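You operate a simulated robot arm through the tools that you are given. There is no shell and no other tool. Be economical: measure what you need, move in short steps, check, and stop when the job is done.

The job below is to be done with a simulated two-armed robot. You get a single attempt, and the scene is never put back.

TASK
Open the right door of the tall cupboard, take the brown bottle on the board of the grey stand and put it away on the third shelf from the bottom of the tall cupboard and shut the door again. Then take the pale wad and put it on top of the grey tape roll. Then push the lower right bench drawer shut. Then fetch the green pad and set it on top of the yellow box. Then put one of the wide caps from the bench top on top of the cream tape roll. Then fetch the blue box and set it on the top of the packing table. Keep to this order. Set down upright: brown bottle, blue box.

It is judged by the outcome, as a careful person would: the job done as asked, and still so three seconds after it is handed in. It fails if anything else is knocked over, pushed out of place, dropped, spilled or broken. A push-on lid holds only when it is set on centred and level and pressed home; a screw cap is set on level and turned clockwise until tight.

THE ROBOT
Two 7-joint arms with two-finger parallel grippers on one trunk, on a base that drives. Base frame: it is fixed to the floor where the robot stands at the start and does not move with it; the origin is under the middle of the robot, x ahead of it, y to its left, z up. Units: m, degrees, N and s.
The left shoulder is at the start at [0.071, 0.156, 1.005], the right one opposite. Places, roughly: blue box (15x7x8 cm) [6.2, -1.5, 0.8]; brown bottle (7x7x19 cm) [4, -0.6, 0.7]; cream tape roll (8x8x5 cm) [5.9, -1.2, 0.8]; green pad (9x6x5 cm) [5.8, -2.3, 0.8]; grey tape roll (8x8x5 cm) [4.2, -0.9, 0.6]; lower right bench drawer [5.4, -1.9, 0.5]; pale wad (5x5x4 cm) [3.8, -0.7, 0.6]; right door of the tall cupboard [8.1, -0.2, 0.9]; third shelf of the tall cupboard [8.4, -0.1, 0.9]; top of the packing table [5.5, 2.1, 0.8]; wide cap (6x6x4 cm) [6.2, -1.3, 0.8]; yellow box (15x12x8 cm) [5.5, -2.2, 0.8]. Payload 3.91 kg a hand.
The tool frame of a hand sits at the grasp point between the pads (the TCP): z along the fingers, y along the line on which they close. The tips reach 0.03 m beyond it. The gripper opens to 0.11 m. The fingers are 0.02 m wide and 0.01 m thick; the gripper's body (0.048 by 0.112 m) begins 0.055 m behind the TCP.
Orientation is told as [roll, pitch, yaw] about the base's x, y, z axes, in that order, counted from this pose: with the fingers straight down and closing along the base's y, the tool's x points along the base's -x, its y along +y and its z along -z.

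THE INTERFACE
- The arms move only by the tool nudge_tool. It takes "left_moves", "right_moves" or both (then of equal length, played together; a hand with none holds still); each is a list of rows, each an object (a shift or turn left out is 0, a gripper value left out holds the last) with "xyz": the shift along the base's x, y, z in units of 250 mm (1.0 is 250 mm), a list of three; "dr": the turn, a rotation vector about the base's x, y, z in units of 45 degrees (1.0 is 45 degrees), a list of three; "claw": the finger opening in m, from 0 to 0.11. In form: [{"xyz": [dx, dy, dz], "dr": [rx, ry, rz], "claw": claw}, ...]. A call has 1 to 10 rows; each row is the pose to reach, as a shift and turn from the pose commanded when the call began. A call with a number of a shift or a turn outside -1 to 1 is refused whole. A row lasts 0.2 s, in which the tool goes at most 0.05 m and 8.6 degrees; a call with a longer step from one row to the next is refused whole, and so is a gripper value outside its range. Where a pose cannot be reached the arm comes as near as it can. A force on the tool above 40 N (or 10 N above the force at the start of the call, whichever is more), or a blocked arm, ends the call early, and 0.2 s more pass. Each finger travels about 0.108 m/s and halts on what it meets, pressing with about 23 N; the grip force reading is that of the motor and also rises with nothing between the fingers. The clock runs only during rows and for 0.2 s after the last one: add rows that repeat a pose to give the fingers time. The reply holds the time, the measured pose of the TCP, the force on the tool along the base axes, the opening and the grip force, in the units named above and with some noise, with the torque about the TCP (base axes, N m) and any sound that the robot's microphone picked up.
- Cameras (640 x 400 px; columns grow to the right, rows downward): "scene" is now at [0.1596, -0.0077, 1.2953]; the picture's right is [-0.09, -1.00, 0.00], its down [-0.04, 0.00, -1.00] and it looks along [1.00, -0.09, -0.04] (base axes); focal length 289 px, centre (320, 200). "left" rides on the left gripper at [0.072, -0.017, -0.103] in its tool frame; the picture's right is [0.23, 0.97, 0.00], its down [-0.76, 0.18, -0.62] and it looks along [-0.61, 0.14, 0.78] (tool axes); focal length 222 px, centre (320, 200). "right" rides on the right gripper at [0.072, 0.017, -0.104] in its tool frame; the picture's right is [-0.23, 0.97, 0.00], its down [-0.76, -0.18, -0.62] and it looks along [-0.61, -0.14, 0.78] (tool axes); focal length 222 px, centre (320, 200). There is no depth. A picture from a camera that has moved, and an enlarged one, comes with that camera's place and axes in the base frame and with its lens. The place of the scene camera against the robot may be out by one fixed shift of up to 0.025 m in any direction.
- capture(camera): a new picture of that camera. It takes no simulated time.
- move_column(by): slides the trunk up (or, below 0, down) by that many m; the arms and the scene camera ride with it, the base frame stays. It gives what a move gives, with no picture.
- base_move(legs): drives the robot by 1 to 6 legs, each [ahead, left, turn to the left] in m, m and degrees, along the robot's own axes; the way and the turn of a leg run together, so that a leg with both is an arc; at most 1.5 m and 180 degrees a leg. The arms and the cameras ride along, it lands a little off, and it stops where it bumps. It gives what a move gives.
- aim_head(pan, tilt): turns the head with the scene camera to pan (to the left, within 86 degrees either way) and tilt (down, from -29 to 69), counted from straight ahead of the robot. It gives what a move gives.
- zoom(camera, box): a new picture of the part [left, top, right, bottom] of that camera's present view, enlarged. It takes no simulated time.
- close_job(): hands the job in; it is judged then, once.

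Go step by step. Nothing tells you exact positions but the pictures and the camera data: compare them with the known pose of the tool, close in by small moves and look again before you grip or let go. The budget is 196 turns and 192 pictures, counting those below and the enlarged ones. Unless the task says otherwise, let go and move clear before handing in.

The tools are called after ">>>" as name(argument=value, ...) on one line, values as JSON. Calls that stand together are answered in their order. nudge_tool: Moves the arms, as the interface text tells. Its arguments: {"type":"object","properties":{"left_moves":{"type":"array","items":{"type":"object","properties":{"xyz":{"type":"array","items":{"type":"number"}},"dr":{"type":"array","items":{"type":"number"}},"claw":{"type":"number"}}}},"right_moves":{"type":"array","items":{"type":"object","properties":{"xyz":{"type":"array","items":{"type":"number"}},"dr":{"type":"array","items":{"type":"number"}},"claw":{"type":"number"}}}}},"required":[]} The other tools are called the same way: move_column (by) slides the trunk up or down; base_move (legs) drives the base; aim_head (pan, tilt) turns the head that bears the scene camera; capture (camera) takes a picture; zoom (camera, box) takes an enlarged picture of a part of a camera's view; close_job () hands the job in.

At the start:

```text
time: 0.0
left_ee_pos: [0.7442, 0.3896, 1.2377]
left_orientation: [0.0, 0.0, 0.0]
left_ft_force: [0.3, 0.0, -0.8]
left_ft_torque: [0.01, 0.02, -0.02]
left_gripper_width: 0.1098
left_grip_force: 0.1
right_ee_pos: [0.7432, -0.3662, 1.2032]
right_orientation: [0.0, 0.1, -0.1]
right_ft_force: [-0.1, 0.1, -0.3]
right_ft_torque: [-0.03, 0.02, 0.0]
right_gripper_width: 0.1098
right_grip_force: 0.0
trunk travel left (down, up): [-0.45, 0.49]
robot x, y, heading: [0.0013, 0.0007, 0.0]
head pan, tilt: [-5.3, 2.0]
```

scene: 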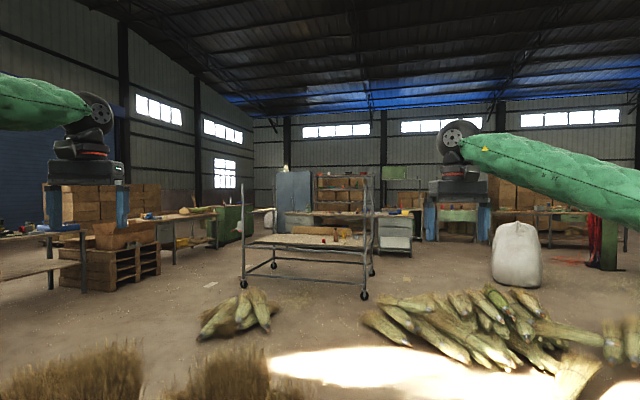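
right: 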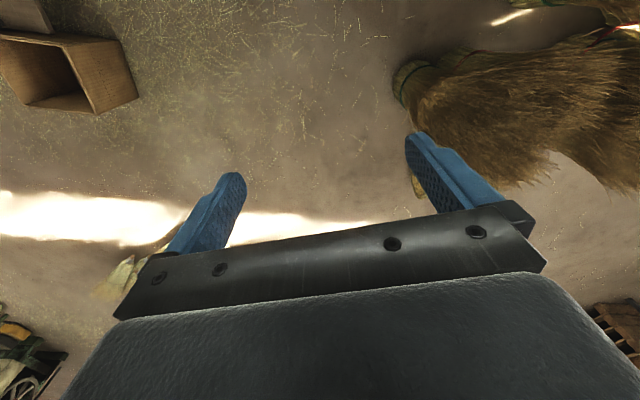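
left: 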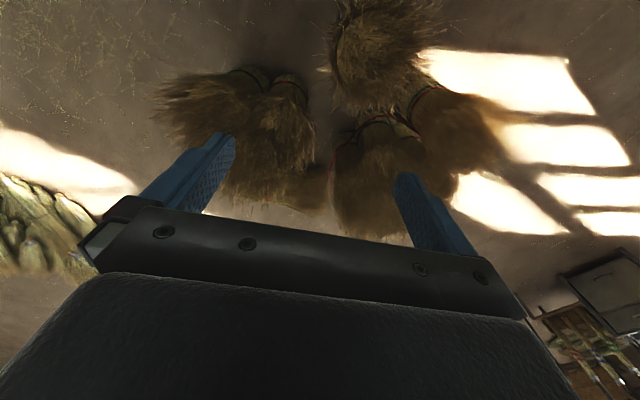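

I see the grey stand (cart) about 4 m ahead with small things on it, and the grey cupboard behind it. I'll zoom in for detail before driving.

>>> zoom(camera="scene", box=[230, 150, 430, 275])

>>> zoom(camera="scene", box=[340, 170, 640, 300])

```text
3.20 times, centred on (330, 212) of scene
camera zoom: at [0.1596, -0.0077, 1.2953], right [-0.09, -1.0, 0.0], down [-0.04, 0.0, -1.0], along [1.0, -0.09, -0.04], focal length 925 px, centre (288, 160)
```

zoom: 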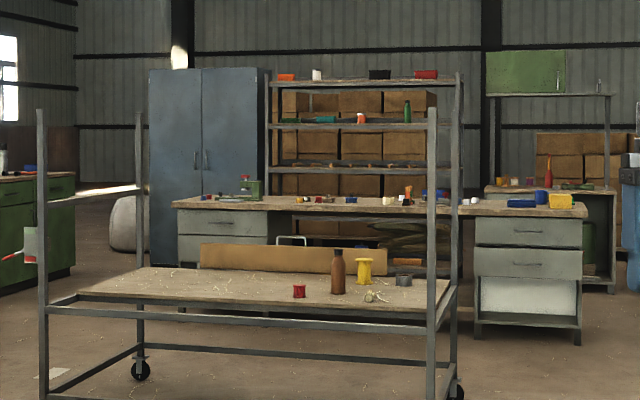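

```text
2.13 times, centred on (490, 235) of scene
camera zoom: at [0.1596, -0.0077, 1.2953], right [-0.09, -1.0, 0.0], down [-0.04, 0.0, -1.0], along [1.0, -0.09, -0.04], focal length 617 px, centre (-43, 125)
```

zoom: 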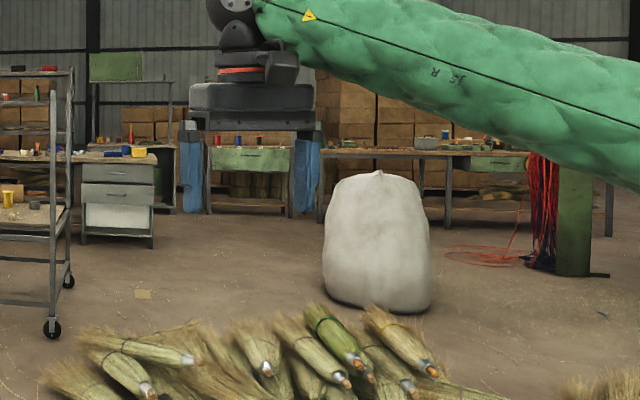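

The cart and the bench stand in front of the cupboard, and there are brooms on the floor. I'll look down and to the left to plan the drive around them.

>>> aim_head(pan=25, tilt=25)

>>> capture(camera="scene")

>>> aim_head(pan=-20, tilt=25)

>>> capture(camera="scene")

```text
time: 0.9
left_ee_pos: [0.7445, 0.3895, 1.2381]
left_orientation: [0.0, 0.0, 0.0]
left_ft_force: [-0.4, -0.2, 0.3]
left_ft_torque: [0.0, 0.0, -0.01]
left_gripper_width: 0.1099
left_grip_force: 0.1
right_ee_pos: [0.7432, -0.3666, 1.2029]
right_orientation: [0.0, 0.0, 0.0]
right_ft_force: [1.0, -0.1, 0.0]
right_ft_torque: [0.01, 0.01, 0.02]
right_gripper_width: 0.1101
right_grip_force: 0.1
trunk travel left (down, up): [-0.45, 0.49]
robot x, y, heading: [-0.0032, 0.0032, -0.4]
head pan, tilt: [25.0, 25.0]
```

```text
186 pictures are left
camera scene: at [0.1527, 0.0395, 1.2581], right [0.42, -0.91, 0.0], down [-0.38, -0.18, -0.91], along [0.82, 0.38, -0.42], focal length 289 px, centre (320, 200)
```

scene: 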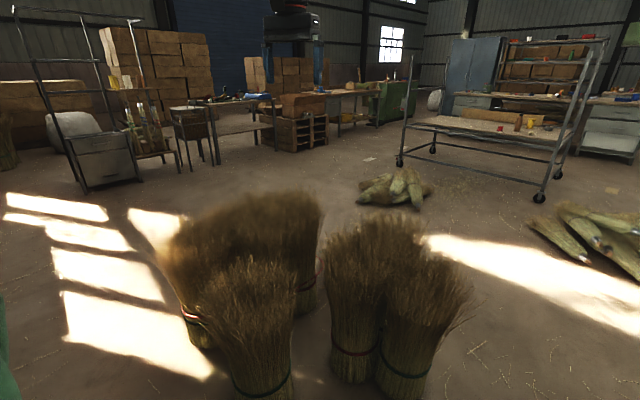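

```text
time: 2.1
left_ee_pos: [0.7439, 0.3886, 1.2394]
left_orientation: [0.1, 0.0, -0.1]
left_ft_force: [0.5, -0.1, 0.2]
left_ft_torque: [-0.02, 0.03, -0.04]
left_gripper_width: 0.1099
left_grip_force: 0.0
right_ee_pos: [0.7436, -0.3658, 1.2027]
right_orientation: [0.0, 0.0, 0.0]
right_ft_force: [0.2, -0.8, 0.2]
right_ft_torque: [-0.01, -0.03, 0.0]
right_gripper_width: 0.1099
right_grip_force: 0.0
trunk travel left (down, up): [-0.45, 0.49]
robot x, y, heading: [-0.0029, 0.0011, -0.2]
head pan, tilt: [-20.0, 25.0]
```

```text
185 pictures are left
camera scene: at [0.1558, -0.0308, 1.2581], right [-0.34, -0.94, 0.0], down [-0.4, 0.14, -0.91], along [0.85, -0.31, -0.42], focal length 289 px, centre (320, 200)
```

scene: 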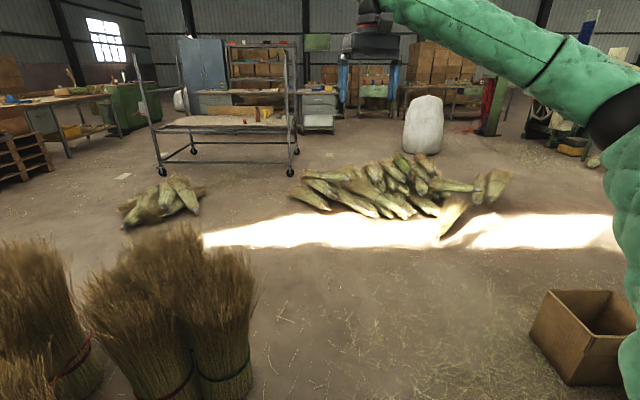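

Brooms stand in front of me (x≈1.0–1.3, y from 0 to 1) and lie at x≈3. I'll go right, ahead and then left between the heaps, to pass left of the cart.

>>> base_move(legs=[[0, -0.75, 0], [1.5, 0, 0], [0.7, 0, 0], [0, 1.5, 0], [0, 0.5, 0]])

>>> aim_head(pan=0, tilt=20)

>>> capture(camera="scene")

```text
time: 16.3
left_ee_pos: [2.8713, -0.438, 1.2376]
left_orientation: [-0.1, 0.1, -6.3]
left_ft_force: [-0.1, 0.2, 0.6]
left_ft_torque: [0.01, -0.01, 0.0]
left_gripper_width: 0.11
left_grip_force: 0.1
right_ee_pos: [2.7864, -1.1887, 1.2016]
right_orientation: [0.0, 0.1, -6.4]
right_ft_force: [0.2, 0.1, 0.0]
right_ft_torque: [0.0, 0.0, -0.01]
right_gripper_width: 0.1097
right_grip_force: 0.0
trunk travel left (down, up): [-0.45, 0.49]
robot x, y, heading: [2.0873, -0.7405, -6.6]
head pan, tilt: [-20.0, 25.0]
stopped in leg 3: the robot was blocked; the commanded pose is now the measured one
```

```text
time: 17.1
left_ee_pos: [2.8697, -0.4371, 1.2382]
left_orientation: [-0.1, 0.0, -6.4]
left_ft_force: [0.2, 0.6, -0.8]
left_ft_torque: [-0.01, 0.01, -0.02]
left_gripper_width: 0.1102
left_grip_force: 0.1
right_ee_pos: [2.7854, -1.1879, 1.2027]
right_orientation: [0.1, 0.0, -6.3]
right_ft_force: [0.9, -0.4, 0.1]
right_ft_torque: [-0.02, -0.02, 0.01]
right_gripper_width: 0.11
right_grip_force: 0.0
trunk travel left (down, up): [-0.45, 0.49]
robot x, y, heading: [2.0824, -0.7375, -6.5]
head pan, tilt: [0.0, 20.0]
```

```text
184 pictures are left
camera scene: at [2.2486, -0.7574, 1.2661], right [-0.11, -0.99, 0.0], down [-0.34, 0.04, -0.94], along [0.93, -0.11, -0.34], focal length 289 px, centre (320, 200)
```

scene: 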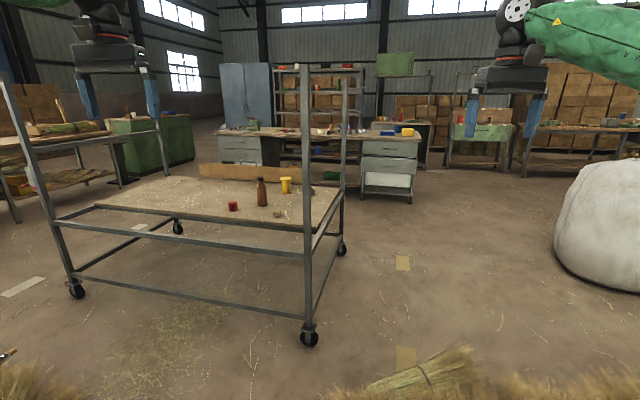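

The base touched the broom pile on its right front. I'll back off, straighten, and strafe left between the two sets of brooms.

>>> base_move(legs=[[-0.08, 0.05, 6.5], [0.1, 0.6, 0], [0.0, 0.7, 0], [0, 0.75, 0]])

>>> capture(camera="scene")

```text
time: 28.4
left_ee_pos: [2.8463, 1.7584, 1.2387]
left_orientation: [0.0, 0.0, 0.3]
left_ft_force: [-0.6, 0.3, 0.6]
left_ft_torque: [-0.04, 0.0, -0.02]
left_gripper_width: 0.1099
left_grip_force: 0.0
right_ee_pos: [2.8505, 1.0049, 1.2027]
right_orientation: [0.0, 0.1, 0.4]
right_ft_force: [-0.6, -0.4, -0.4]
right_ft_torque: [-0.03, -0.02, 0.0]
right_gripper_width: 0.1098
right_grip_force: 0.0
trunk travel left (down, up): [-0.45, 0.49]
robot x, y, heading: [2.102, 1.3663, 0.6]
head pan, tilt: [0.0, 20.0]
```

```text
183 pictures are left
camera scene: at [2.2663, 1.3671, 1.2661], right [0.01, -1.0, 0.0], down [-0.34, 0.0, -0.94], along [0.94, 0.01, -0.34], focal length 289 px, centre (320, 200)
```

scene: 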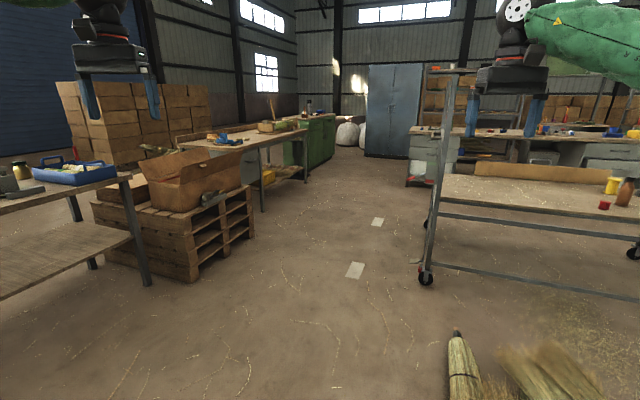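

The way along the left of the cart is clear. I'll drive on past the bench's left end.

>>> base_move(legs=[[1.5, 0, 0], [1.5, -0.1, 0], [1.0, -0.2, -15]])

>>> capture(camera="scene")

```text
refused: leg 2 is longer than a leg can be; nothing moved
```

```text
182 pictures are left
camera scene: at [2.2663, 1.3671, 1.2661], right [0.01, -1.0, 0.0], down [-0.34, 0.0, -0.94], along [0.94, 0.01, -0.34], focal length 289 px, centre (320, 200)
```

scene: 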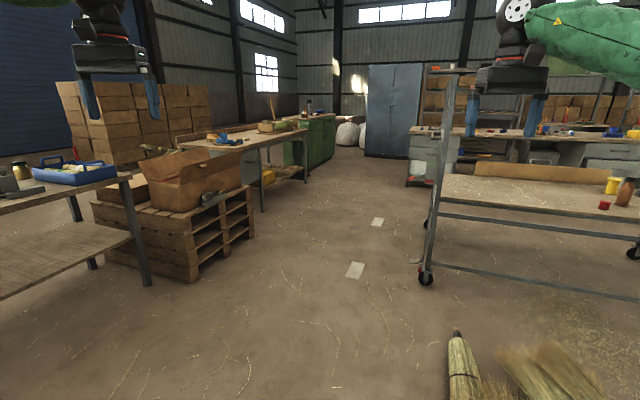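

That call was refused because a leg was slightly too long. I'll send it again with shorter legs.

>>> base_move(legs=[[1.45, 0, 0], [1.45, -0.1, 0], [1.0, -0.2, -15]])

>>> capture(camera="scene")

```text
time: 47.3
left_ee_pos: [6.7883, 1.0543, 1.2389]
left_orientation: [0.0, 0.0, -16.5]
left_ft_force: [-0.1, 0.6, -0.4]
left_ft_torque: [0.0, 0.0, 0.03]
left_gripper_width: 0.1101
left_grip_force: 0.1
right_ee_pos: [6.5738, 0.3295, 1.2015]
right_orientation: [-0.1, 0.1, -16.6]
right_ft_force: [0.3, 0.0, -0.1]
right_ft_torque: [0.0, 0.0, -0.03]
right_gripper_width: 0.1099
right_grip_force: 0.1
trunk travel left (down, up): [-0.45, 0.49]
robot x, y, heading: [5.9639, 0.8931, -16.5]
head pan, tilt: [0.0, 20.0]
```

```text
181 pictures are left
camera scene: at [6.1211, 0.8523, 1.2661], right [-0.28, -0.96, 0.0], down [-0.33, 0.1, -0.94], along [0.9, -0.27, -0.34], focal length 289 px, centre (320, 200)
```

scene: 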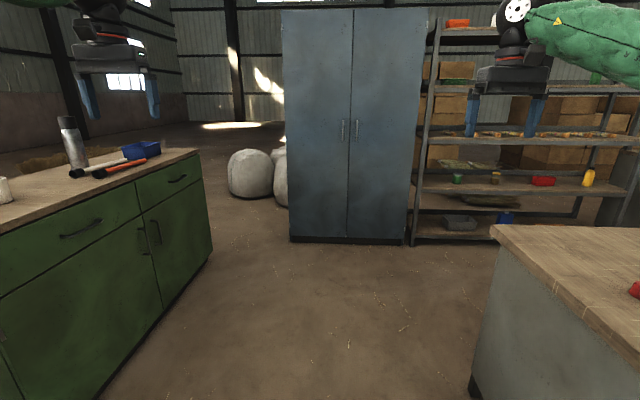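

I'm past the bench with the cupboard square in front; its right handle is about 2.49 m ahead, 0.30 m right and about 1.0 m high. I'll drive closer and look again.

>>> base_move(legs=[[1.45, 0.03, 0]])

>>> capture(camera="scene")

```text
time: 54.5
left_ee_pos: [8.1826, 0.6662, 1.2385]
left_orientation: [0.1, 0.0, -16.7]
left_ft_force: [-0.5, -0.2, -0.5]
left_ft_torque: [0.02, -0.01, 0.01]
left_gripper_width: 0.1099
left_grip_force: 0.0
right_ee_pos: [7.9662, -0.0576, 1.2032]
right_orientation: [0.0, 0.2, -16.7]
right_ft_force: [0.7, -0.1, 0.3]
right_ft_torque: [-0.02, 0.01, 0.01]
right_gripper_width: 0.1102
right_grip_force: 0.1
trunk travel left (down, up): [-0.45, 0.49]
robot x, y, heading: [7.3604, 0.5046, -16.7]
head pan, tilt: [0.0, 20.0]
```

```text
180 pictures are left
camera scene: at [7.5153, 0.4669, 1.2661], right [-0.29, -0.96, 0.0], down [-0.33, 0.1, -0.94], along [0.9, -0.27, -0.34], focal length 289 px, centre (320, 200)
```

scene: 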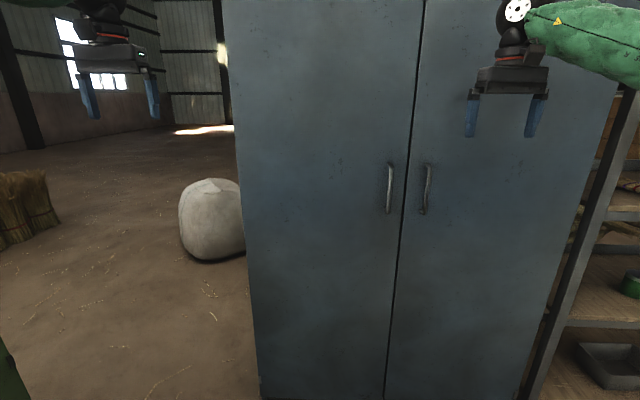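

The handle sits about 1.02 m ahead, 0.33 m to the right, at z≈1.0. I'll point the right tool forward, lowering it to handle height.

>>> nudge_tool(right_moves=[{"xyz": [-0.05, 0.015, -0.07], "dr": [-0.048, -0.16, 0]}, {"xyz": [-0.1, 0.03, -0.14], "dr": [-0.096, -0.32, 0]}, {"xyz": [-0.15, 0.045, -0.21], "dr": [-0.144, -0.48, 0]}, {"xyz": [-0.2, 0.06, -0.28], "dr": [-0.192, -0.64, 0]}, {"xyz": [-0.25, 0.075, -0.35], "dr": [-0.24, -0.8, 0]}, {"xyz": [-0.3, 0.09, -0.4], "dr": [-0.287, -0.958, 0]}])

>>> nudge_tool(right_moves=[{"xyz": [-0.02, 0.006, -0.07], "dr": [-0.048, -0.16, 0]}, {"xyz": [-0.04, 0.012, -0.14], "dr": [-0.096, -0.32, 0]}, {"xyz": [-0.06, 0.018, -0.21], "dr": [-0.144, -0.48, 0]}, {"xyz": [-0.08, 0.024, -0.28], "dr": [-0.192, -0.64, 0]}, {"xyz": [-0.1, 0.03, -0.35], "dr": [-0.24, -0.8, 0]}, {"xyz": [-0.12, 0.036, -0.4], "dr": [-0.287, -0.958, 0]}, {"xyz": [-0.12, 0.036, -0.4], "dr": [-0.287, -0.958, 0]}])

>>> capture(camera="right")

>>> capture(camera="scene")

```text
time: 55.9
left_ee_pos: [8.1835, 0.6663, 1.2398]
left_orientation: [0.0, -0.1, -16.7]
left_ft_force: [0.1, -0.1, -0.2]
left_ft_torque: [0.01, 0.01, -0.01]
left_gripper_width: 0.11
left_grip_force: 0.0
right_ee_pos: [7.8903, -0.0342, 1.1036]
right_orientation: [0.1, -45.1, -16.7]
right_ft_force: [-0.2, 0.0, 1.1]
right_ft_torque: [0.02, -0.02, 0.0]
right_gripper_width: 0.1102
right_grip_force: 0.1
trunk travel left (down, up): [-0.45, 0.49]
robot x, y, heading: [7.3616, 0.5072, -16.8]
head pan, tilt: [0.0, 20.0]
```

```text
time: 57.5
left_ee_pos: [8.183, 0.6662, 1.2382]
left_orientation: [0.0, 0.0, -16.7]
left_ft_force: [-1.0, -0.5, 0.0]
left_ft_torque: [-0.01, 0.0, -0.01]
left_gripper_width: 0.1097
left_grip_force: 0.0
right_ee_pos: [7.8665, -0.0265, 1.0156]
right_orientation: [0.6, -82.6, -17.2]
right_ft_force: [0.0, 0.3, -0.5]
right_ft_torque: [0.04, -0.03, 0.03]
right_gripper_width: 0.11
right_grip_force: 0.0
right hand out of reach, approached as far as the arm can: row 6, 7
trunk travel left (down, up): [-0.45, 0.49]
robot x, y, heading: [7.3577, 0.5061, -16.6]
head pan, tilt: [0.0, 20.0]
```

```text
179 pictures are left
camera right: at [7.7644, 0.0229, 0.9552], right [0.31, 0.92, 0.23], down [-0.55, -0.02, 0.84], along [0.78, -0.38, 0.5], focal length 222 px, centre (320, 200)
```

right: 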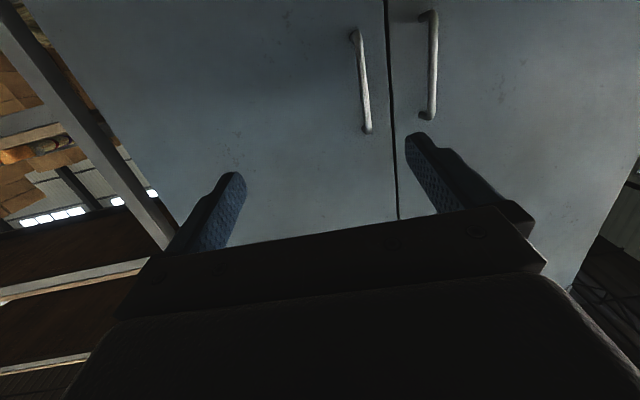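

```text
178 pictures are left
camera scene: at [7.5147, 0.4668, 1.2662], right [-0.29, -0.96, 0.0], down [-0.33, 0.1, -0.94], along [0.9, -0.27, -0.34], focal length 289 px, centre (320, 200)
```

scene: 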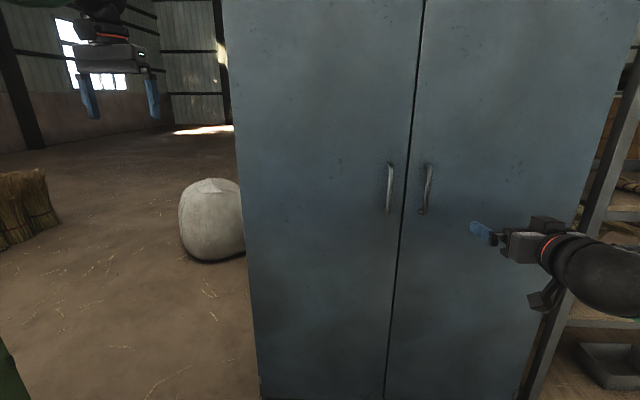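

The two views agree: the right handle is at about (8.18, −0.05), z 0.94–1.08. I'll move the right hand to just in front of it.

>>> nudge_tool(right_moves=[{"xyz": [0.15, 0.0, 0]}, {"xyz": [0.3, 0.0, 0]}, {"xyz": [0.45, 0.0, 0]}, {"xyz": [0.6, 0.0, 0]}, {"xyz": [0.75, 0.0, 0]}, {"xyz": [0.88, 0.01, 0]}, {"xyz": [0.88, 0.01, 0]}])

>>> capture(camera="right")

>>> zoom(camera="scene", box=[360, 130, 520, 230])

```text
time: 59.1
left_ee_pos: [8.1846, 0.666, 1.2383]
left_orientation: [0.0, 0.0, -16.6]
left_ft_force: [-0.4, 0.0, 0.3]
left_ft_torque: [0.01, 0.05, -0.04]
left_gripper_width: 0.11
left_grip_force: 0.1
right_ee_pos: [8.0585, -0.0483, 1.0125]
right_orientation: [1.4, -82.2, -17.9]
right_ft_force: [-0.4, -0.4, -0.6]
right_ft_torque: [0.02, -0.02, 0.01]
right_gripper_width: 0.11
right_grip_force: 0.0
right hand out of reach, approached as far as the arm can: row 4, 5, 6, 7
trunk travel left (down, up): [-0.45, 0.49]
robot x, y, heading: [7.3582, 0.5072, -16.7]
head pan, tilt: [0.0, 20.0]
```

```text
177 pictures are left
camera right: at [7.9562, 0.0009, 0.9533], right [0.31, 0.92, 0.23], down [-0.54, -0.03, 0.84], along [0.78, -0.38, 0.49], focal length 222 px, centre (320, 200)
```

right: 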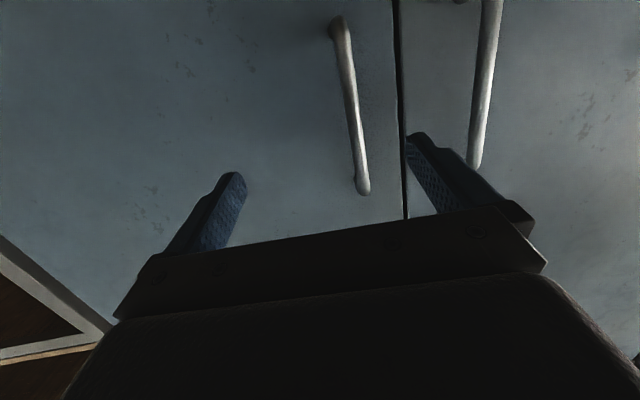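

```text
4.00 times, centred on (440, 180) of scene
camera zoom: at [7.5146, 0.4665, 1.266], right [-0.29, -0.96, 0.0], down [-0.33, 0.1, -0.94], along [0.9, -0.27, -0.34], focal length 1157 px, centre (-160, 280)
```

zoom: 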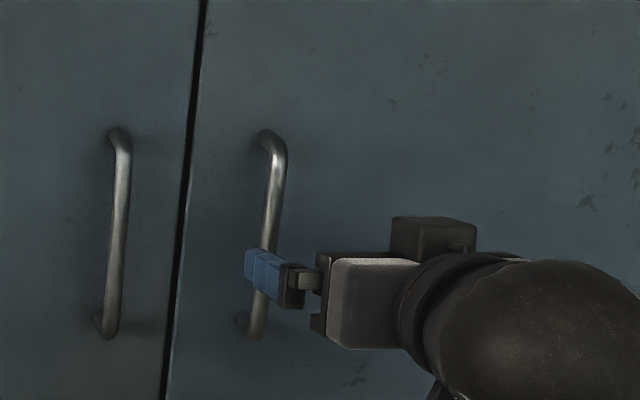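

The handle lies between the fingers but about 3 cm to the left of centre, and the arm is at its reach limit. I'll pull the hand back, shift it left, then drive the base 0.17 m closer.

>>> nudge_tool(right_moves=[{"xyz": [-0.15, 0.08, 0]}, {"xyz": [-0.3, 0.16, 0]}, {"xyz": [-0.45, 0.2, 0]}, {"xyz": [-0.5, 0.2, 0]}, {"xyz": [-0.5, 0.2, 0]}])

>>> base_move(legs=[[0.17, 0, 0]])

>>> capture(camera="right")

>>> zoom(camera="scene", box=[380, 130, 620, 280])

```text
time: 60.3
left_ee_pos: [8.1828, 0.6662, 1.2392]
left_orientation: [0.0, 0.0, -16.6]
left_ft_force: [-0.5, 0.1, -0.5]
left_ft_torque: [-0.02, 0.01, -0.01]
left_gripper_width: 0.1104
left_grip_force: 0.1
right_ee_pos: [7.9334, 0.003, 1.0137]
right_orientation: [0.8, -82.4, -17.3]
right_ft_force: [0.3, 0.4, -0.2]
right_ft_torque: [0.01, 0.01, 0.01]
right_gripper_width: 0.11
right_grip_force: 0.1
right hand out of reach, approached as far as the arm can: row 1, 2, 3
trunk travel left (down, up): [-0.45, 0.49]
robot x, y, heading: [7.3619, 0.5072, -17.0]
head pan, tilt: [0.0, 20.0]
```

```text
time: 61.8
left_ee_pos: [8.3496, 0.6167, 1.2382]
left_orientation: [0.0, 0.1, -16.6]
left_ft_force: [0.4, -0.5, -0.7]
left_ft_torque: [-0.01, 0.04, -0.02]
left_gripper_width: 0.1101
left_grip_force: 0.1
right_ee_pos: [8.1007, -0.0466, 1.0114]
right_orientation: [0.6, -82.2, -17.1]
right_ft_force: [0.9, 0.2, -1.3]
right_ft_torque: [-0.01, -0.04, -0.01]
right_gripper_width: 0.1098
right_grip_force: 0.2
trunk travel left (down, up): [-0.45, 0.49]
robot x, y, heading: [7.5263, 0.4559, -16.7]
head pan, tilt: [0.0, 20.0]
```

```text
175 pictures are left
camera right: at [7.9989, 0.0018, 0.9525], right [0.31, 0.92, 0.23], down [-0.55, -0.02, 0.84], along [0.78, -0.38, 0.5], focal length 222 px, centre (320, 200)
```

right: 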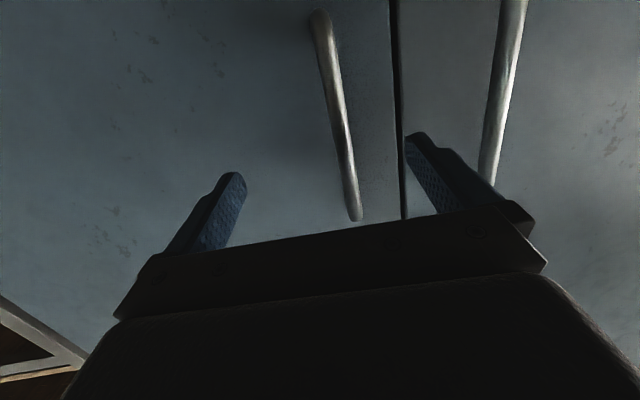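

```text
2.67 times, centred on (500, 205) of scene
camera zoom: at [7.6816, 0.4171, 1.2659], right [-0.29, -0.96, 0.0], down [-0.33, 0.1, -0.94], along [0.9, -0.27, -0.34], focal length 771 px, centre (-160, 187)
```

zoom: 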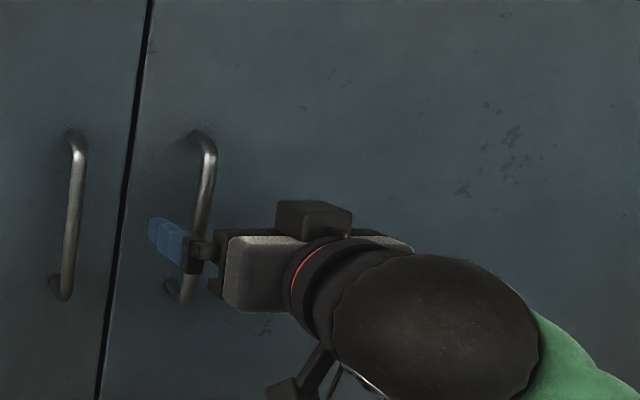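

The handle is nearly centred between the fingers. I'll advance about 6 cm and close on it.

>>> nudge_tool(right_moves=[{"xyz": [0.08, -0.01, 0]}, {"xyz": [0.16, -0.025, 0]}, {"xyz": [0.24, -0.04, 0]}, {"xyz": [0.24, -0.04, 0]}])

>>> capture(camera="right")

>>> zoom(camera="scene", box=[380, 130, 620, 280])

```text
time: 62.7
left_ee_pos: [8.3479, 0.6174, 1.2379]
left_orientation: [-0.1, 0.0, -16.6]
left_ft_force: [-0.6, 0.6, 0.0]
left_ft_torque: [-0.03, 0.02, 0.02]
left_gripper_width: 0.1101
left_grip_force: 0.1
right_ee_pos: [8.1444, -0.0556, 1.0144]
right_orientation: [1.2, -81.9, -17.3]
right_ft_force: [-14.7, 2.3, -1.1]
right_ft_torque: [0.1, -0.06, -0.99]
right_gripper_width: 0.11
right_grip_force: 0.1
right hand out of reach, approached as far as the arm can: row 1, 3, 4
trunk travel left (down, up): [-0.45, 0.49]
robot x, y, heading: [7.5222, 0.4533, -17.0]
head pan, tilt: [0.0, 20.0]
stopped in row 4 (right hand): the force on the tool passed its limit at 68 N (the readings are from after the stop); the commanded pose is now the measured one
```

```text
173 pictures are left
camera right: at [8.0421, -0.0059, 0.9565], right [0.3, 0.93, 0.23], down [-0.54, -0.03, 0.84], along [0.78, -0.38, 0.49], focal length 222 px, centre (320, 200)
```

right: 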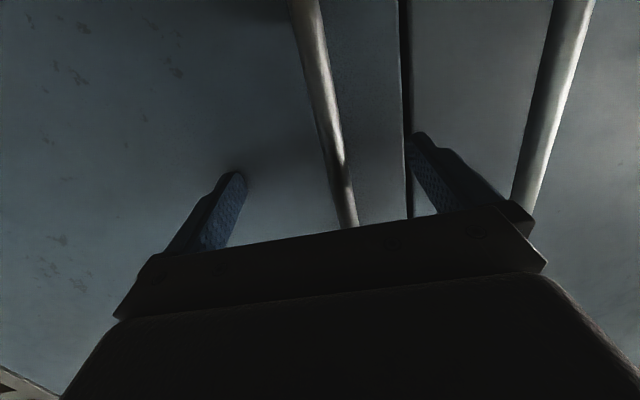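

```text
2.67 times, centred on (500, 205) of scene
camera zoom: at [7.679, 0.4179, 1.2662], right [-0.29, -0.96, 0.0], down [-0.33, 0.1, -0.94], along [0.9, -0.27, -0.34], focal length 771 px, centre (-160, 187)
```

zoom: 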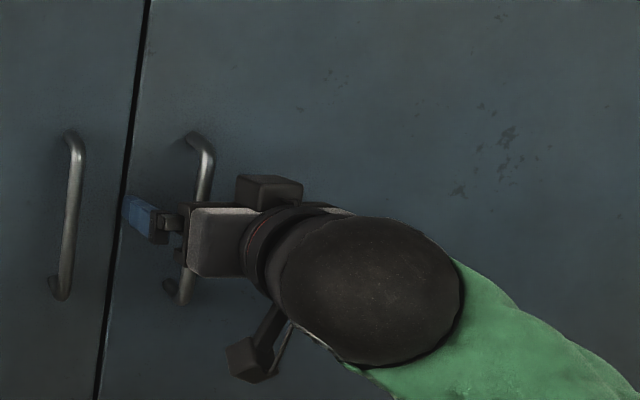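

The fingertips touched the door face, with the bar between them. I'll back off a centimetre and close on the bar.

>>> nudge_tool(right_moves=[{"xyz": [-0.04, 0.012, 0], "claw": 0.08}, {"xyz": [-0.04, 0.012, 0], "claw": 0.04}, {"xyz": [-0.04, 0.012, 0], "claw": 0.0}, {"xyz": [-0.04, 0.012, 0], "claw": 0.0}, {"xyz": [-0.04, 0.012, 0], "claw": 0.0}])

>>> zoom(camera="right", box=[160, 0, 480, 200])

```text
time: 63.6
left_ee_pos: [8.3483, 0.6226, 1.2376]
left_orientation: [-0.1, 0.0, -16.5]
left_ft_force: [0.8, 0.0, 0.0]
left_ft_torque: [0.04, 0.01, -0.02]
left_gripper_width: 0.11
left_grip_force: 0.0
right_ee_pos: [8.1385, -0.0403, 1.0143]
right_orientation: [2.0, -82.1, -16.9]
right_ft_force: [9.9, 32.3, 6.1]
right_ft_torque: [0.01, 0.6, 0.26]
right_gripper_width: 0.0117
right_grip_force: 22.8
trunk travel left (down, up): [-0.45, 0.49]
robot x, y, heading: [7.5217, 0.4611, -16.6]
head pan, tilt: [0.0, 20.0]
stopped in row 4 (right hand): the force on the tool passed its limit at 42 N (the readings are from after the stop); the commanded pose is now the measured one
```

```text
2.00 times, centred on (320, 100) of right
camera zoom: at [8.0349, 0.0064, 0.9561], right [0.28, 0.93, 0.23], down [-0.54, -0.04, 0.84], along [0.79, -0.36, 0.49], focal length 444 px, centre (320, 400)
```

zoom: 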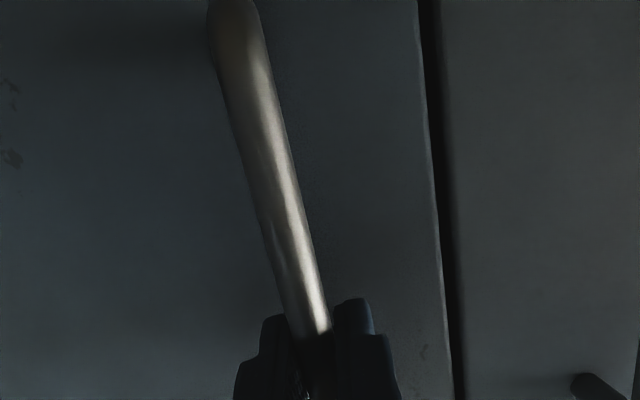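

The bar is gripped. I'll pull along the door's arc about the hinge on the right.

>>> nudge_tool(right_moves=[{"xyz": [-0.08, 0.01, 0], "dr": [0, 0, 0.055]}, {"xyz": [-0.16, 0.03, 0], "dr": [0, 0, 0.111]}, {"xyz": [-0.24, 0.045, 0], "dr": [0, 0, 0.166]}, {"xyz": [-0.322, 0.055, 0], "dr": [0, 0, 0.222]}, {"xyz": [-0.405, 0.06, 0], "dr": [0, 0, 0.278]}, {"xyz": [-0.486, 0.064, 0], "dr": [0, 0, 0.333]}, {"xyz": [-0.567, 0.064, 0], "dr": [0, 0, 0.389]}, {"xyz": [-0.649, 0.06, 0], "dr": [0, 0, 0.444]}])

>>> capture(camera="scene")

```text
time: 63.9
left_ee_pos: [8.348, 0.6217, 1.2392]
left_orientation: [0.1, -0.1, -16.4]
left_ft_force: [0.1, -0.2, 0.3]
left_ft_torque: [0.02, -0.03, 0.0]
left_gripper_width: 0.1101
left_grip_force: 0.0
right_ee_pos: [8.1275, -0.0368, 1.0139]
right_orientation: [2.7, -82.0, -16.1]
right_ft_force: [5.1, 21.0, 4.1]
right_ft_torque: [-0.19, 0.55, 0.01]
right_gripper_width: 0.012
right_grip_force: 45.1
trunk travel left (down, up): [-0.45, 0.49]
robot x, y, heading: [7.5251, 0.458, -16.2]
head pan, tilt: [0.0, 20.0]
stopped in row 1 (right hand): the force on the tool passed its limit at 48 N (the readings are from after the stop); the commanded pose is now the measured one
```

```text
170 pictures are left
camera scene: at [7.6797, 0.4195, 1.2663], right [-0.28, -0.96, 0.0], down [-0.33, 0.1, -0.94], along [0.9, -0.27, -0.34], focal length 289 px, centre (320, 200)
```

scene: 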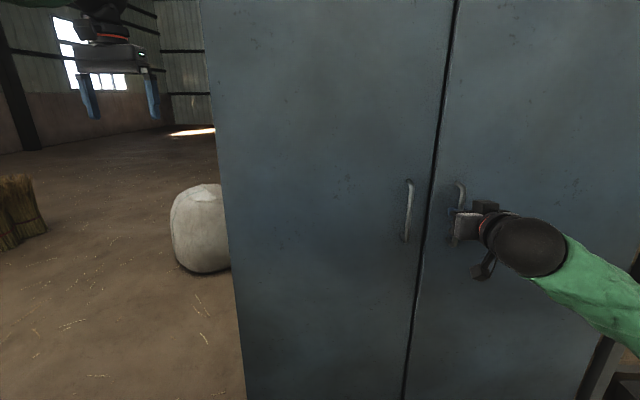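

Some sideways strain remains from an off-centre grip. I'll ease the hand slightly left, then pull more slowly.

>>> nudge_tool(right_moves=[{"xyz": [0.0, 0.02, 0]}, {"xyz": [0.0, 0.035, 0]}, {"xyz": [0, 0.035, 0]}])

>>> nudge_tool(right_moves=[{"xyz": [-0.02, 0.005, 0]}, {"xyz": [-0.05, 0.012, 0], "dr": [0, 0, 0.03]}, {"xyz": [-0.08, 0.02, 0], "dr": [0, 0, 0.055]}, {"xyz": [-0.12, 0.025, 0], "dr": [0, 0, 0.08]}, {"xyz": [-0.16, 0.03, 0], "dr": [0, 0, 0.111]}, {"xyz": [-0.2, 0.04, 0], "dr": [0, 0, 0.138]}, {"xyz": [-0.24, 0.045, 0], "dr": [0, 0, 0.166]}, {"xyz": [-0.28, 0.05, 0], "dr": [0, 0, 0.194]}, {"xyz": [-0.322, 0.055, 0], "dr": [0, 0, 0.222]}])

>>> capture(camera="scene")

```text
time: 64.7
left_ee_pos: [8.3481, 0.6168, 1.2394]
left_orientation: [0.2, 0.0, -16.6]
left_ft_force: [-0.1, 0.8, -0.2]
left_ft_torque: [-0.01, -0.01, 0.01]
left_gripper_width: 0.1099
left_grip_force: 0.1
right_ee_pos: [8.125, -0.0375, 1.0138]
right_orientation: [3.2, -82.1, -17.3]
right_ft_force: [-6.5, -33.9, 11.6]
right_ft_torque: [-0.3, 1.3, -0.34]
right_gripper_width: 0.0119
right_grip_force: 45.1
trunk travel left (down, up): [-0.45, 0.49]
robot x, y, heading: [7.522, 0.456, -16.8]
head pan, tilt: [0.0, 20.0]
```

```text
time: 65.2
left_ee_pos: [8.3483, 0.6184, 1.236]
left_orientation: [0.1, 0.1, -16.5]
left_ft_force: [0.3, 0.7, 0.2]
left_ft_torque: [-0.01, 0.03, -0.02]
left_gripper_width: 0.11
left_grip_force: 0.0
right_ee_pos: [8.121, -0.0358, 1.0138]
right_orientation: [1.6, -82.1, -16.0]
right_ft_force: [-2.9, -17.5, 2.8]
right_ft_torque: [-0.19, 0.58, -0.32]
right_gripper_width: 0.0115
right_grip_force: 44.9
trunk travel left (down, up): [-0.45, 0.49]
robot x, y, heading: [7.5237, 0.4606, -16.5]
head pan, tilt: [0.0, 20.0]
stopped in row 2 (right hand): the force on the tool passed its limit at 48 N (the readings are from after the stop); the commanded pose is now the measured one
```

```text
169 pictures are left
camera scene: at [7.6805, 0.4176, 1.2657], right [-0.29, -0.96, 0.0], down [-0.33, 0.1, -0.94], along [0.9, -0.27, -0.34], focal length 289 px, centre (320, 200)
```

scene: 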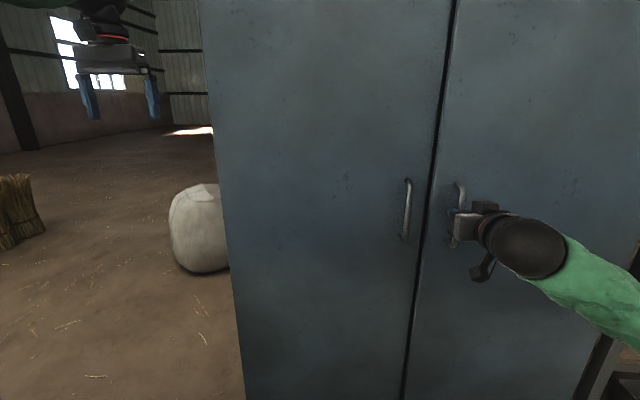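

The strain flips sign within a few millimetres, so the hand is stiff sideways. I'll centre it by 2–3 mm and pull straight back gently.

>>> nudge_tool(right_moves=[{"xyz": [0.0, -0.006, 0]}, {"xyz": [0.0, -0.011, 0]}, {"xyz": [0, -0.011, 0]}])

>>> nudge_tool(right_moves=[{"xyz": [-0.019, 0.005, 0]}, {"xyz": [-0.038, 0.011, 0]}, {"xyz": [-0.057, 0.016, 0]}, {"xyz": [-0.076, 0.022, 0]}, {"xyz": [-0.095, 0.026, 0]}, {"xyz": [-0.114, 0.031, 0]}, {"xyz": [-0.133, 0.035, 0]}, {"xyz": [-0.152, 0.039, 0]}])

>>> zoom(camera="right", box=[160, 0, 480, 200])

```text
time: 66.0
left_ee_pos: [8.3486, 0.6184, 1.2376]
left_orientation: [0.0, 0.1, -16.5]
left_ft_force: [0.3, 0.6, 0.9]
left_ft_torque: [-0.03, 0.01, 0.0]
left_gripper_width: 0.11
left_grip_force: 0.0
right_ee_pos: [8.1212, -0.0366, 1.0135]
right_orientation: [2.3, -82.1, -16.3]
right_ft_force: [-0.1, -5.2, -3.3]
right_ft_torque: [-0.35, -0.09, -0.01]
right_gripper_width: 0.0116
right_grip_force: 45.3
trunk travel left (down, up): [-0.45, 0.49]
robot x, y, heading: [7.5253, 0.4558, -16.8]
head pan, tilt: [0.0, 20.0]
```

```text
time: 67.8
left_ee_pos: [8.348, 0.6168, 1.2396]
left_orientation: [0.1, 0.2, -16.6]
left_ft_force: [-0.6, 0.0, 0.6]
left_ft_torque: [0.0, 0.0, 0.02]
left_gripper_width: 0.1098
left_grip_force: 0.1
right_ee_pos: [8.0829, -0.0294, 1.0128]
right_orientation: [2.5, -82.2, -16.8]
right_ft_force: [-3.5, -21.8, -0.4]
right_ft_torque: [-0.51, 0.22, -0.17]
right_gripper_width: 0.0117
right_grip_force: 45.2
trunk travel left (down, up): [-0.45, 0.49]
robot x, y, heading: [7.5223, 0.4601, -16.6]
head pan, tilt: [0.0, 20.0]
```

```text
2.00 times, centred on (320, 100) of right
camera zoom: at [7.9792, 0.0163, 0.9558], right [0.27, 0.94, 0.23], down [-0.54, -0.05, 0.84], along [0.8, -0.35, 0.49], focal length 444 px, centre (320, 400)
```

zoom: 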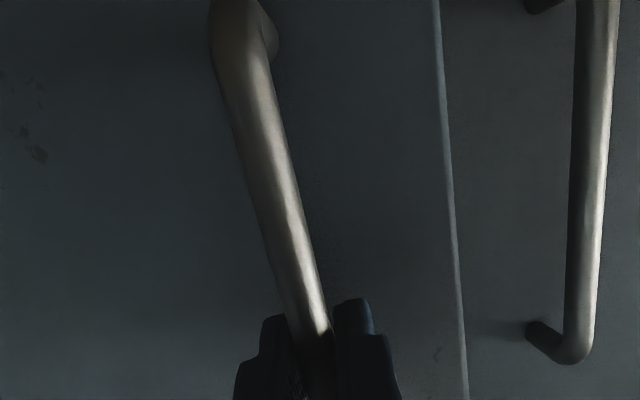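

The door is opening (about 6°). I'll continue along the arc, bearing a little more to the right to relieve the side force.

>>> nudge_tool(right_moves=[{"xyz": [-0.05, -0.005, 0], "dr": [0, 0, 0.035]}, {"xyz": [-0.118, 0.0, 0], "dr": [0, 0, 0.078]}, {"xyz": [-0.185, 0.005, 0], "dr": [0, 0, 0.122]}, {"xyz": [-0.249, 0.008, 0], "dr": [0, 0, 0.167]}, {"xyz": [-0.315, 0.01, 0], "dr": [0, 0, 0.211]}, {"xyz": [-0.38, 0.01, 0], "dr": [0, 0, 0.256]}, {"xyz": [-0.445, 0.008, 0], "dr": [0, 0, 0.3]}, {"xyz": [-0.511, 0.004, 0], "dr": [0, 0, 0.344]}, {"xyz": [-0.576, -0.002, 0], "dr": [0, 0, 0.389]}, {"xyz": [-0.641, -0.01, 0], "dr": [0, 0, 0.433]}])

>>> capture(camera="scene")

```text
time: 68.8
left_ee_pos: [8.3469, 0.6228, 1.2388]
left_orientation: [0.0, 0.0, -16.3]
left_ft_force: [-0.2, -0.2, -0.1]
left_ft_torque: [0.01, 0.01, -0.02]
left_gripper_width: 0.11
left_grip_force: 0.0
right_ee_pos: [8.0361, -0.0264, 1.015]
right_orientation: [3.3, -82.0, -9.5]
right_ft_force: [-0.4, 16.6, -0.4]
right_ft_torque: [-0.58, 0.83, 0.03]
right_gripper_width: 0.012
right_grip_force: 45.0
right hand out of reach, approached as far as the arm can: row 3, 4, 5
trunk travel left (down, up): [-0.45, 0.49]
robot x, y, heading: [7.5241, 0.4574, -16.5]
head pan, tilt: [0.0, 20.0]
stopped in row 5 (right hand): the force on the tool passed its limit at 47 N (the readings are from after the stop); the commanded pose is now the measured one
```

```text
167 pictures are left
camera scene: at [7.6798, 0.4192, 1.2664], right [-0.28, -0.96, 0.0], down [-0.33, 0.1, -0.94], along [0.9, -0.27, -0.34], focal length 289 px, centre (320, 200)
```

scene: 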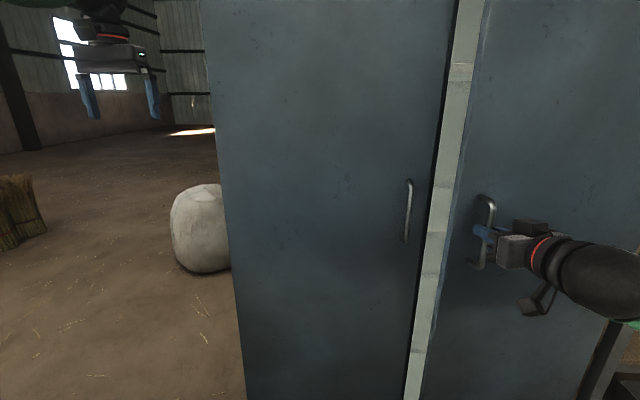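

The door is about 12° open and the arm is folded to its limit. I'll keep the grip and let the base back away along the door's arc in short legs.

>>> base_move(legs=[[-0.065, -0.02, 0], [-0.059, -0.028, 0], [-0.055, -0.036, 0]])

>>> capture(camera="scene")

```text
time: 71.4
left_ee_pos: [8.1524, 0.5906, 1.2369]
left_orientation: [0.0, 0.1, -16.6]
left_ft_force: [-0.1, -0.1, 0.1]
left_ft_torque: [0.0, -0.03, -0.05]
left_gripper_width: 0.1097
left_grip_force: 0.0
right_ee_pos: [7.8428, -0.0612, 1.0138]
right_orientation: [2.8, -82.1, -9.5]
right_ft_force: [1.6, -3.8, -5.9]
right_ft_torque: [-0.83, 0.59, -0.06]
right_gripper_width: 0.0119
right_grip_force: 45.0
trunk travel left (down, up): [-0.45, 0.49]
robot x, y, heading: [7.3312, 0.4289, -16.5]
head pan, tilt: [0.0, 20.0]
stopped in leg 3: the force on the tool passed its limit at 42 N (the readings are from after the stop); the commanded pose is now the measured one
```

```text
166 pictures are left
camera scene: at [7.4844, 0.3884, 1.2661], right [-0.28, -0.96, 0.0], down [-0.33, 0.1, -0.94], along [0.9, -0.27, -0.34], focal length 289 px, centre (320, 200)
```

scene: 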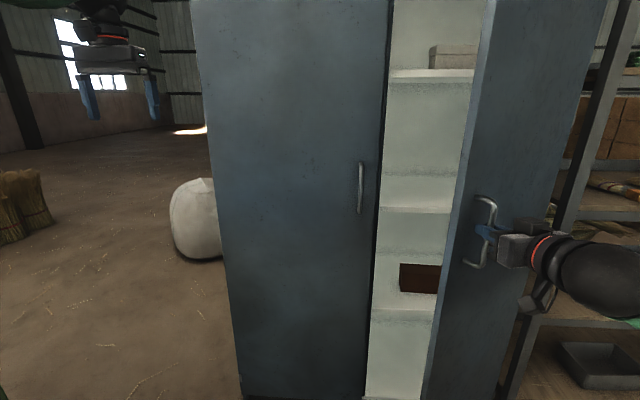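

The door is about 36° open and the shelves are visible. I'll let go, back the hand off, pass it left of the door's edge, and bring it inside.

>>> nudge_tool(right_moves=[{"claw": 0.05}, {"claw": 0.08}, {"claw": 0.08}])

>>> base_move(legs=[[-0.13, 0, 0]])

>>> nudge_tool(right_moves=[{"claw": 0.04}, {"claw": 0.0}, {"claw": 0.0}])

>>> base_move(legs=[[0, 0.16, 0]])

>>> capture(camera="scene")

```text
time: 72.2
left_ee_pos: [8.1521, 0.5922, 1.2374]
left_orientation: [0.0, 0.2, -16.5]
left_ft_force: [0.0, 0.4, -0.7]
left_ft_torque: [0.0, -0.01, -0.01]
left_gripper_width: 0.1102
left_grip_force: 0.1
right_ee_pos: [7.8429, -0.0604, 1.0158]
right_orientation: [2.8, -82.2, -9.5]
right_ft_force: [-1.0, -0.1, -0.2]
right_ft_torque: [-0.02, -0.01, 0.0]
right_gripper_width: 0.0796
right_grip_force: 0.0
trunk travel left (down, up): [-0.45, 0.49]
robot x, y, heading: [7.3258, 0.4287, -16.6]
head pan, tilt: [0.0, 20.0]
```

```text
time: 73.4
left_ee_pos: [8.0253, 0.6293, 1.2387]
left_orientation: [-0.1, 0.1, -16.6]
left_ft_force: [-1.1, 0.7, -0.3]
left_ft_torque: [0.03, -0.05, -0.01]
left_gripper_width: 0.1098
left_grip_force: 0.1
right_ee_pos: [7.7153, -0.0227, 1.0174]
right_orientation: [2.6, -82.3, -9.4]
right_ft_force: [-0.5, -0.4, 0.5]
right_ft_torque: [0.03, -0.01, -0.04]
right_gripper_width: 0.08
right_grip_force: 0.0
trunk travel left (down, up): [-0.45, 0.49]
robot x, y, heading: [7.2028, 0.4665, -16.7]
head pan, tilt: [0.0, 20.0]
```

```text
time: 74.2
left_ee_pos: [8.0261, 0.6286, 1.2369]
left_orientation: [0.1, 0.2, -16.5]
left_ft_force: [0.3, 0.7, -0.8]
left_ft_torque: [0.03, -0.01, 0.03]
left_gripper_width: 0.11
left_grip_force: 0.1
right_ee_pos: [7.7171, -0.0235, 1.0141]
right_orientation: [2.8, -82.1, -9.4]
right_ft_force: [0.6, -0.5, 0.2]
right_ft_torque: [-0.01, 0.02, 0.01]
right_gripper_width: 0.0
right_grip_force: 22.6
trunk travel left (down, up): [-0.45, 0.49]
robot x, y, heading: [7.2004, 0.4685, -16.4]
head pan, tilt: [0.0, 20.0]
```

```text
time: 75.7
left_ee_pos: [8.0735, 0.784, 1.2368]
left_orientation: [0.0, 0.1, -16.6]
left_ft_force: [-0.1, 0.8, -0.1]
left_ft_torque: [-0.04, 0.01, 0.03]
left_gripper_width: 0.1098
left_grip_force: 0.0
right_ee_pos: [7.7631, 0.1324, 1.0159]
right_orientation: [2.1, -82.0, -8.8]
right_ft_force: [-0.2, 0.5, -0.2]
right_ft_torque: [0.01, 0.04, -0.02]
right_gripper_width: 0.0
right_grip_force: 23.2
trunk travel left (down, up): [-0.45, 0.49]
robot x, y, heading: [7.2504, 0.6179, -16.4]
head pan, tilt: [0.0, 20.0]
```

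```text
165 pictures are left
camera scene: at [7.4051, 0.5819, 1.2662], right [-0.28, -0.96, 0.0], down [-0.33, 0.1, -0.94], along [0.9, -0.27, -0.34], focal length 289 px, centre (320, 200)
```

scene: 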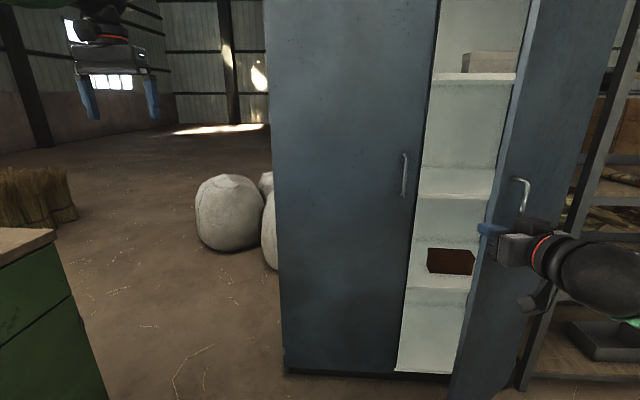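

The third shelf (z≈0.92) is empty, and the hand is left of the door's edge. I'll push it inside and then sweep right to swing the door wide.

>>> nudge_tool(right_moves=[{"xyz": [0.15, -0.045, 0], "dr": [0, 0, -0.1]}, {"xyz": [0.3, -0.09, 0], "dr": [0, 0, -0.2]}, {"xyz": [0.45, -0.135, 0], "dr": [0, 0, -0.3]}, {"xyz": [0.58, -0.17, 0], "dr": [0, 0, -0.4]}, {"xyz": [0.55, -0.3, 0], "dr": [0, 0, -0.5]}, {"xyz": [0.5, -0.45, 0], "dr": [0, 0, -0.6]}, {"xyz": [0.45, -0.6, 0], "dr": [0, 0, -0.6]}, {"xyz": [0.4, -0.75, 0], "dr": [0, 0, -0.6]}, {"xyz": [0.34, -0.88, 0], "dr": [0, 0, -0.6]}])

>>> capture(camera="scene")

```text
time: 77.4
left_ee_pos: [8.0728, 0.7828, 1.2372]
left_orientation: [-0.1, 0.1, -16.5]
left_ft_force: [0.7, 0.3, 0.2]
left_ft_torque: [-0.02, 0.02, -0.01]
left_gripper_width: 0.1101
left_grip_force: 0.0
right_ee_pos: [7.8246, -0.0076, 0.7515]
right_orientation: [-8.3, -58.1, -23.1]
right_ft_force: [-4.5, 10.0, 5.8]
right_ft_torque: [-0.17, -0.02, -0.09]
right_gripper_width: 0.0001
right_grip_force: 23.2
right hand out of reach, approached as far as the arm can: row 3, 4, 5, 6, 7, 8
trunk travel left (down, up): [-0.45, 0.49]
robot x, y, heading: [7.2462, 0.6194, -16.4]
head pan, tilt: [0.0, 20.0]
stopped in row 8 (right hand): the force on the tool passed its limit at 135 N (the readings are from after the stop); the commanded pose is now the measured one
```

```text
164 pictures are left
camera scene: at [7.4048, 0.5811, 1.2663], right [-0.28, -0.96, 0.0], down [-0.33, 0.1, -0.94], along [0.9, -0.27, -0.34], focal length 289 px, centre (320, 200)
```

scene: 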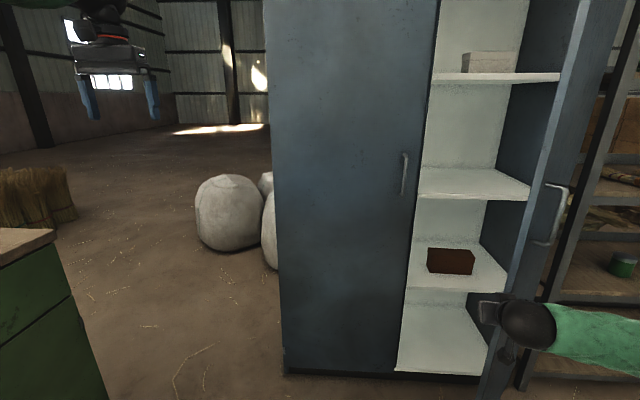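

The door is now open about 60°, though the arm dipped lower than I wanted. I'll turn the base gently right so the hand swings the door further open.

>>> base_move(legs=[[0, 0, -22]])

>>> capture(camera="scene")

```text
time: 78.2
left_ee_pos: [8.0769, 0.7602, 1.2373]
left_orientation: [0.2, 0.0, -18.1]
left_ft_force: [0.2, -0.7, -0.3]
left_ft_torque: [0.04, 0.01, 0.03]
left_gripper_width: 0.1098
left_grip_force: 0.0
right_ee_pos: [7.8068, -0.0163, 0.7503]
right_orientation: [-7.8, -57.8, -24.5]
right_ft_force: [-4.2, 10.8, 4.2]
right_ft_torque: [-0.12, -0.08, -0.07]
right_gripper_width: 0.0
right_grip_force: 23.3
trunk travel left (down, up): [-0.45, 0.49]
robot x, y, heading: [7.2477, 0.6231, -18.0]
head pan, tilt: [0.0, 20.0]
stopped in leg 1: the force on the tool passed its limit at 54 N (the readings are from after the stop); the commanded pose is now the measured one
```

```text
163 pictures are left
camera scene: at [7.4022, 0.5768, 1.2663], right [-0.31, -0.95, 0.0], down [-0.32, 0.11, -0.94], along [0.89, -0.29, -0.34], focal length 289 px, centre (320, 200)
```

scene: 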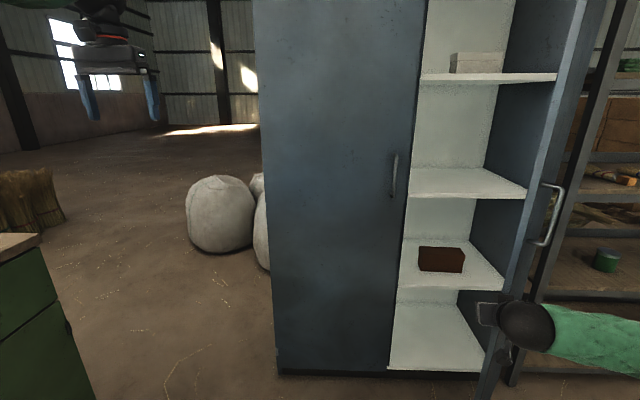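

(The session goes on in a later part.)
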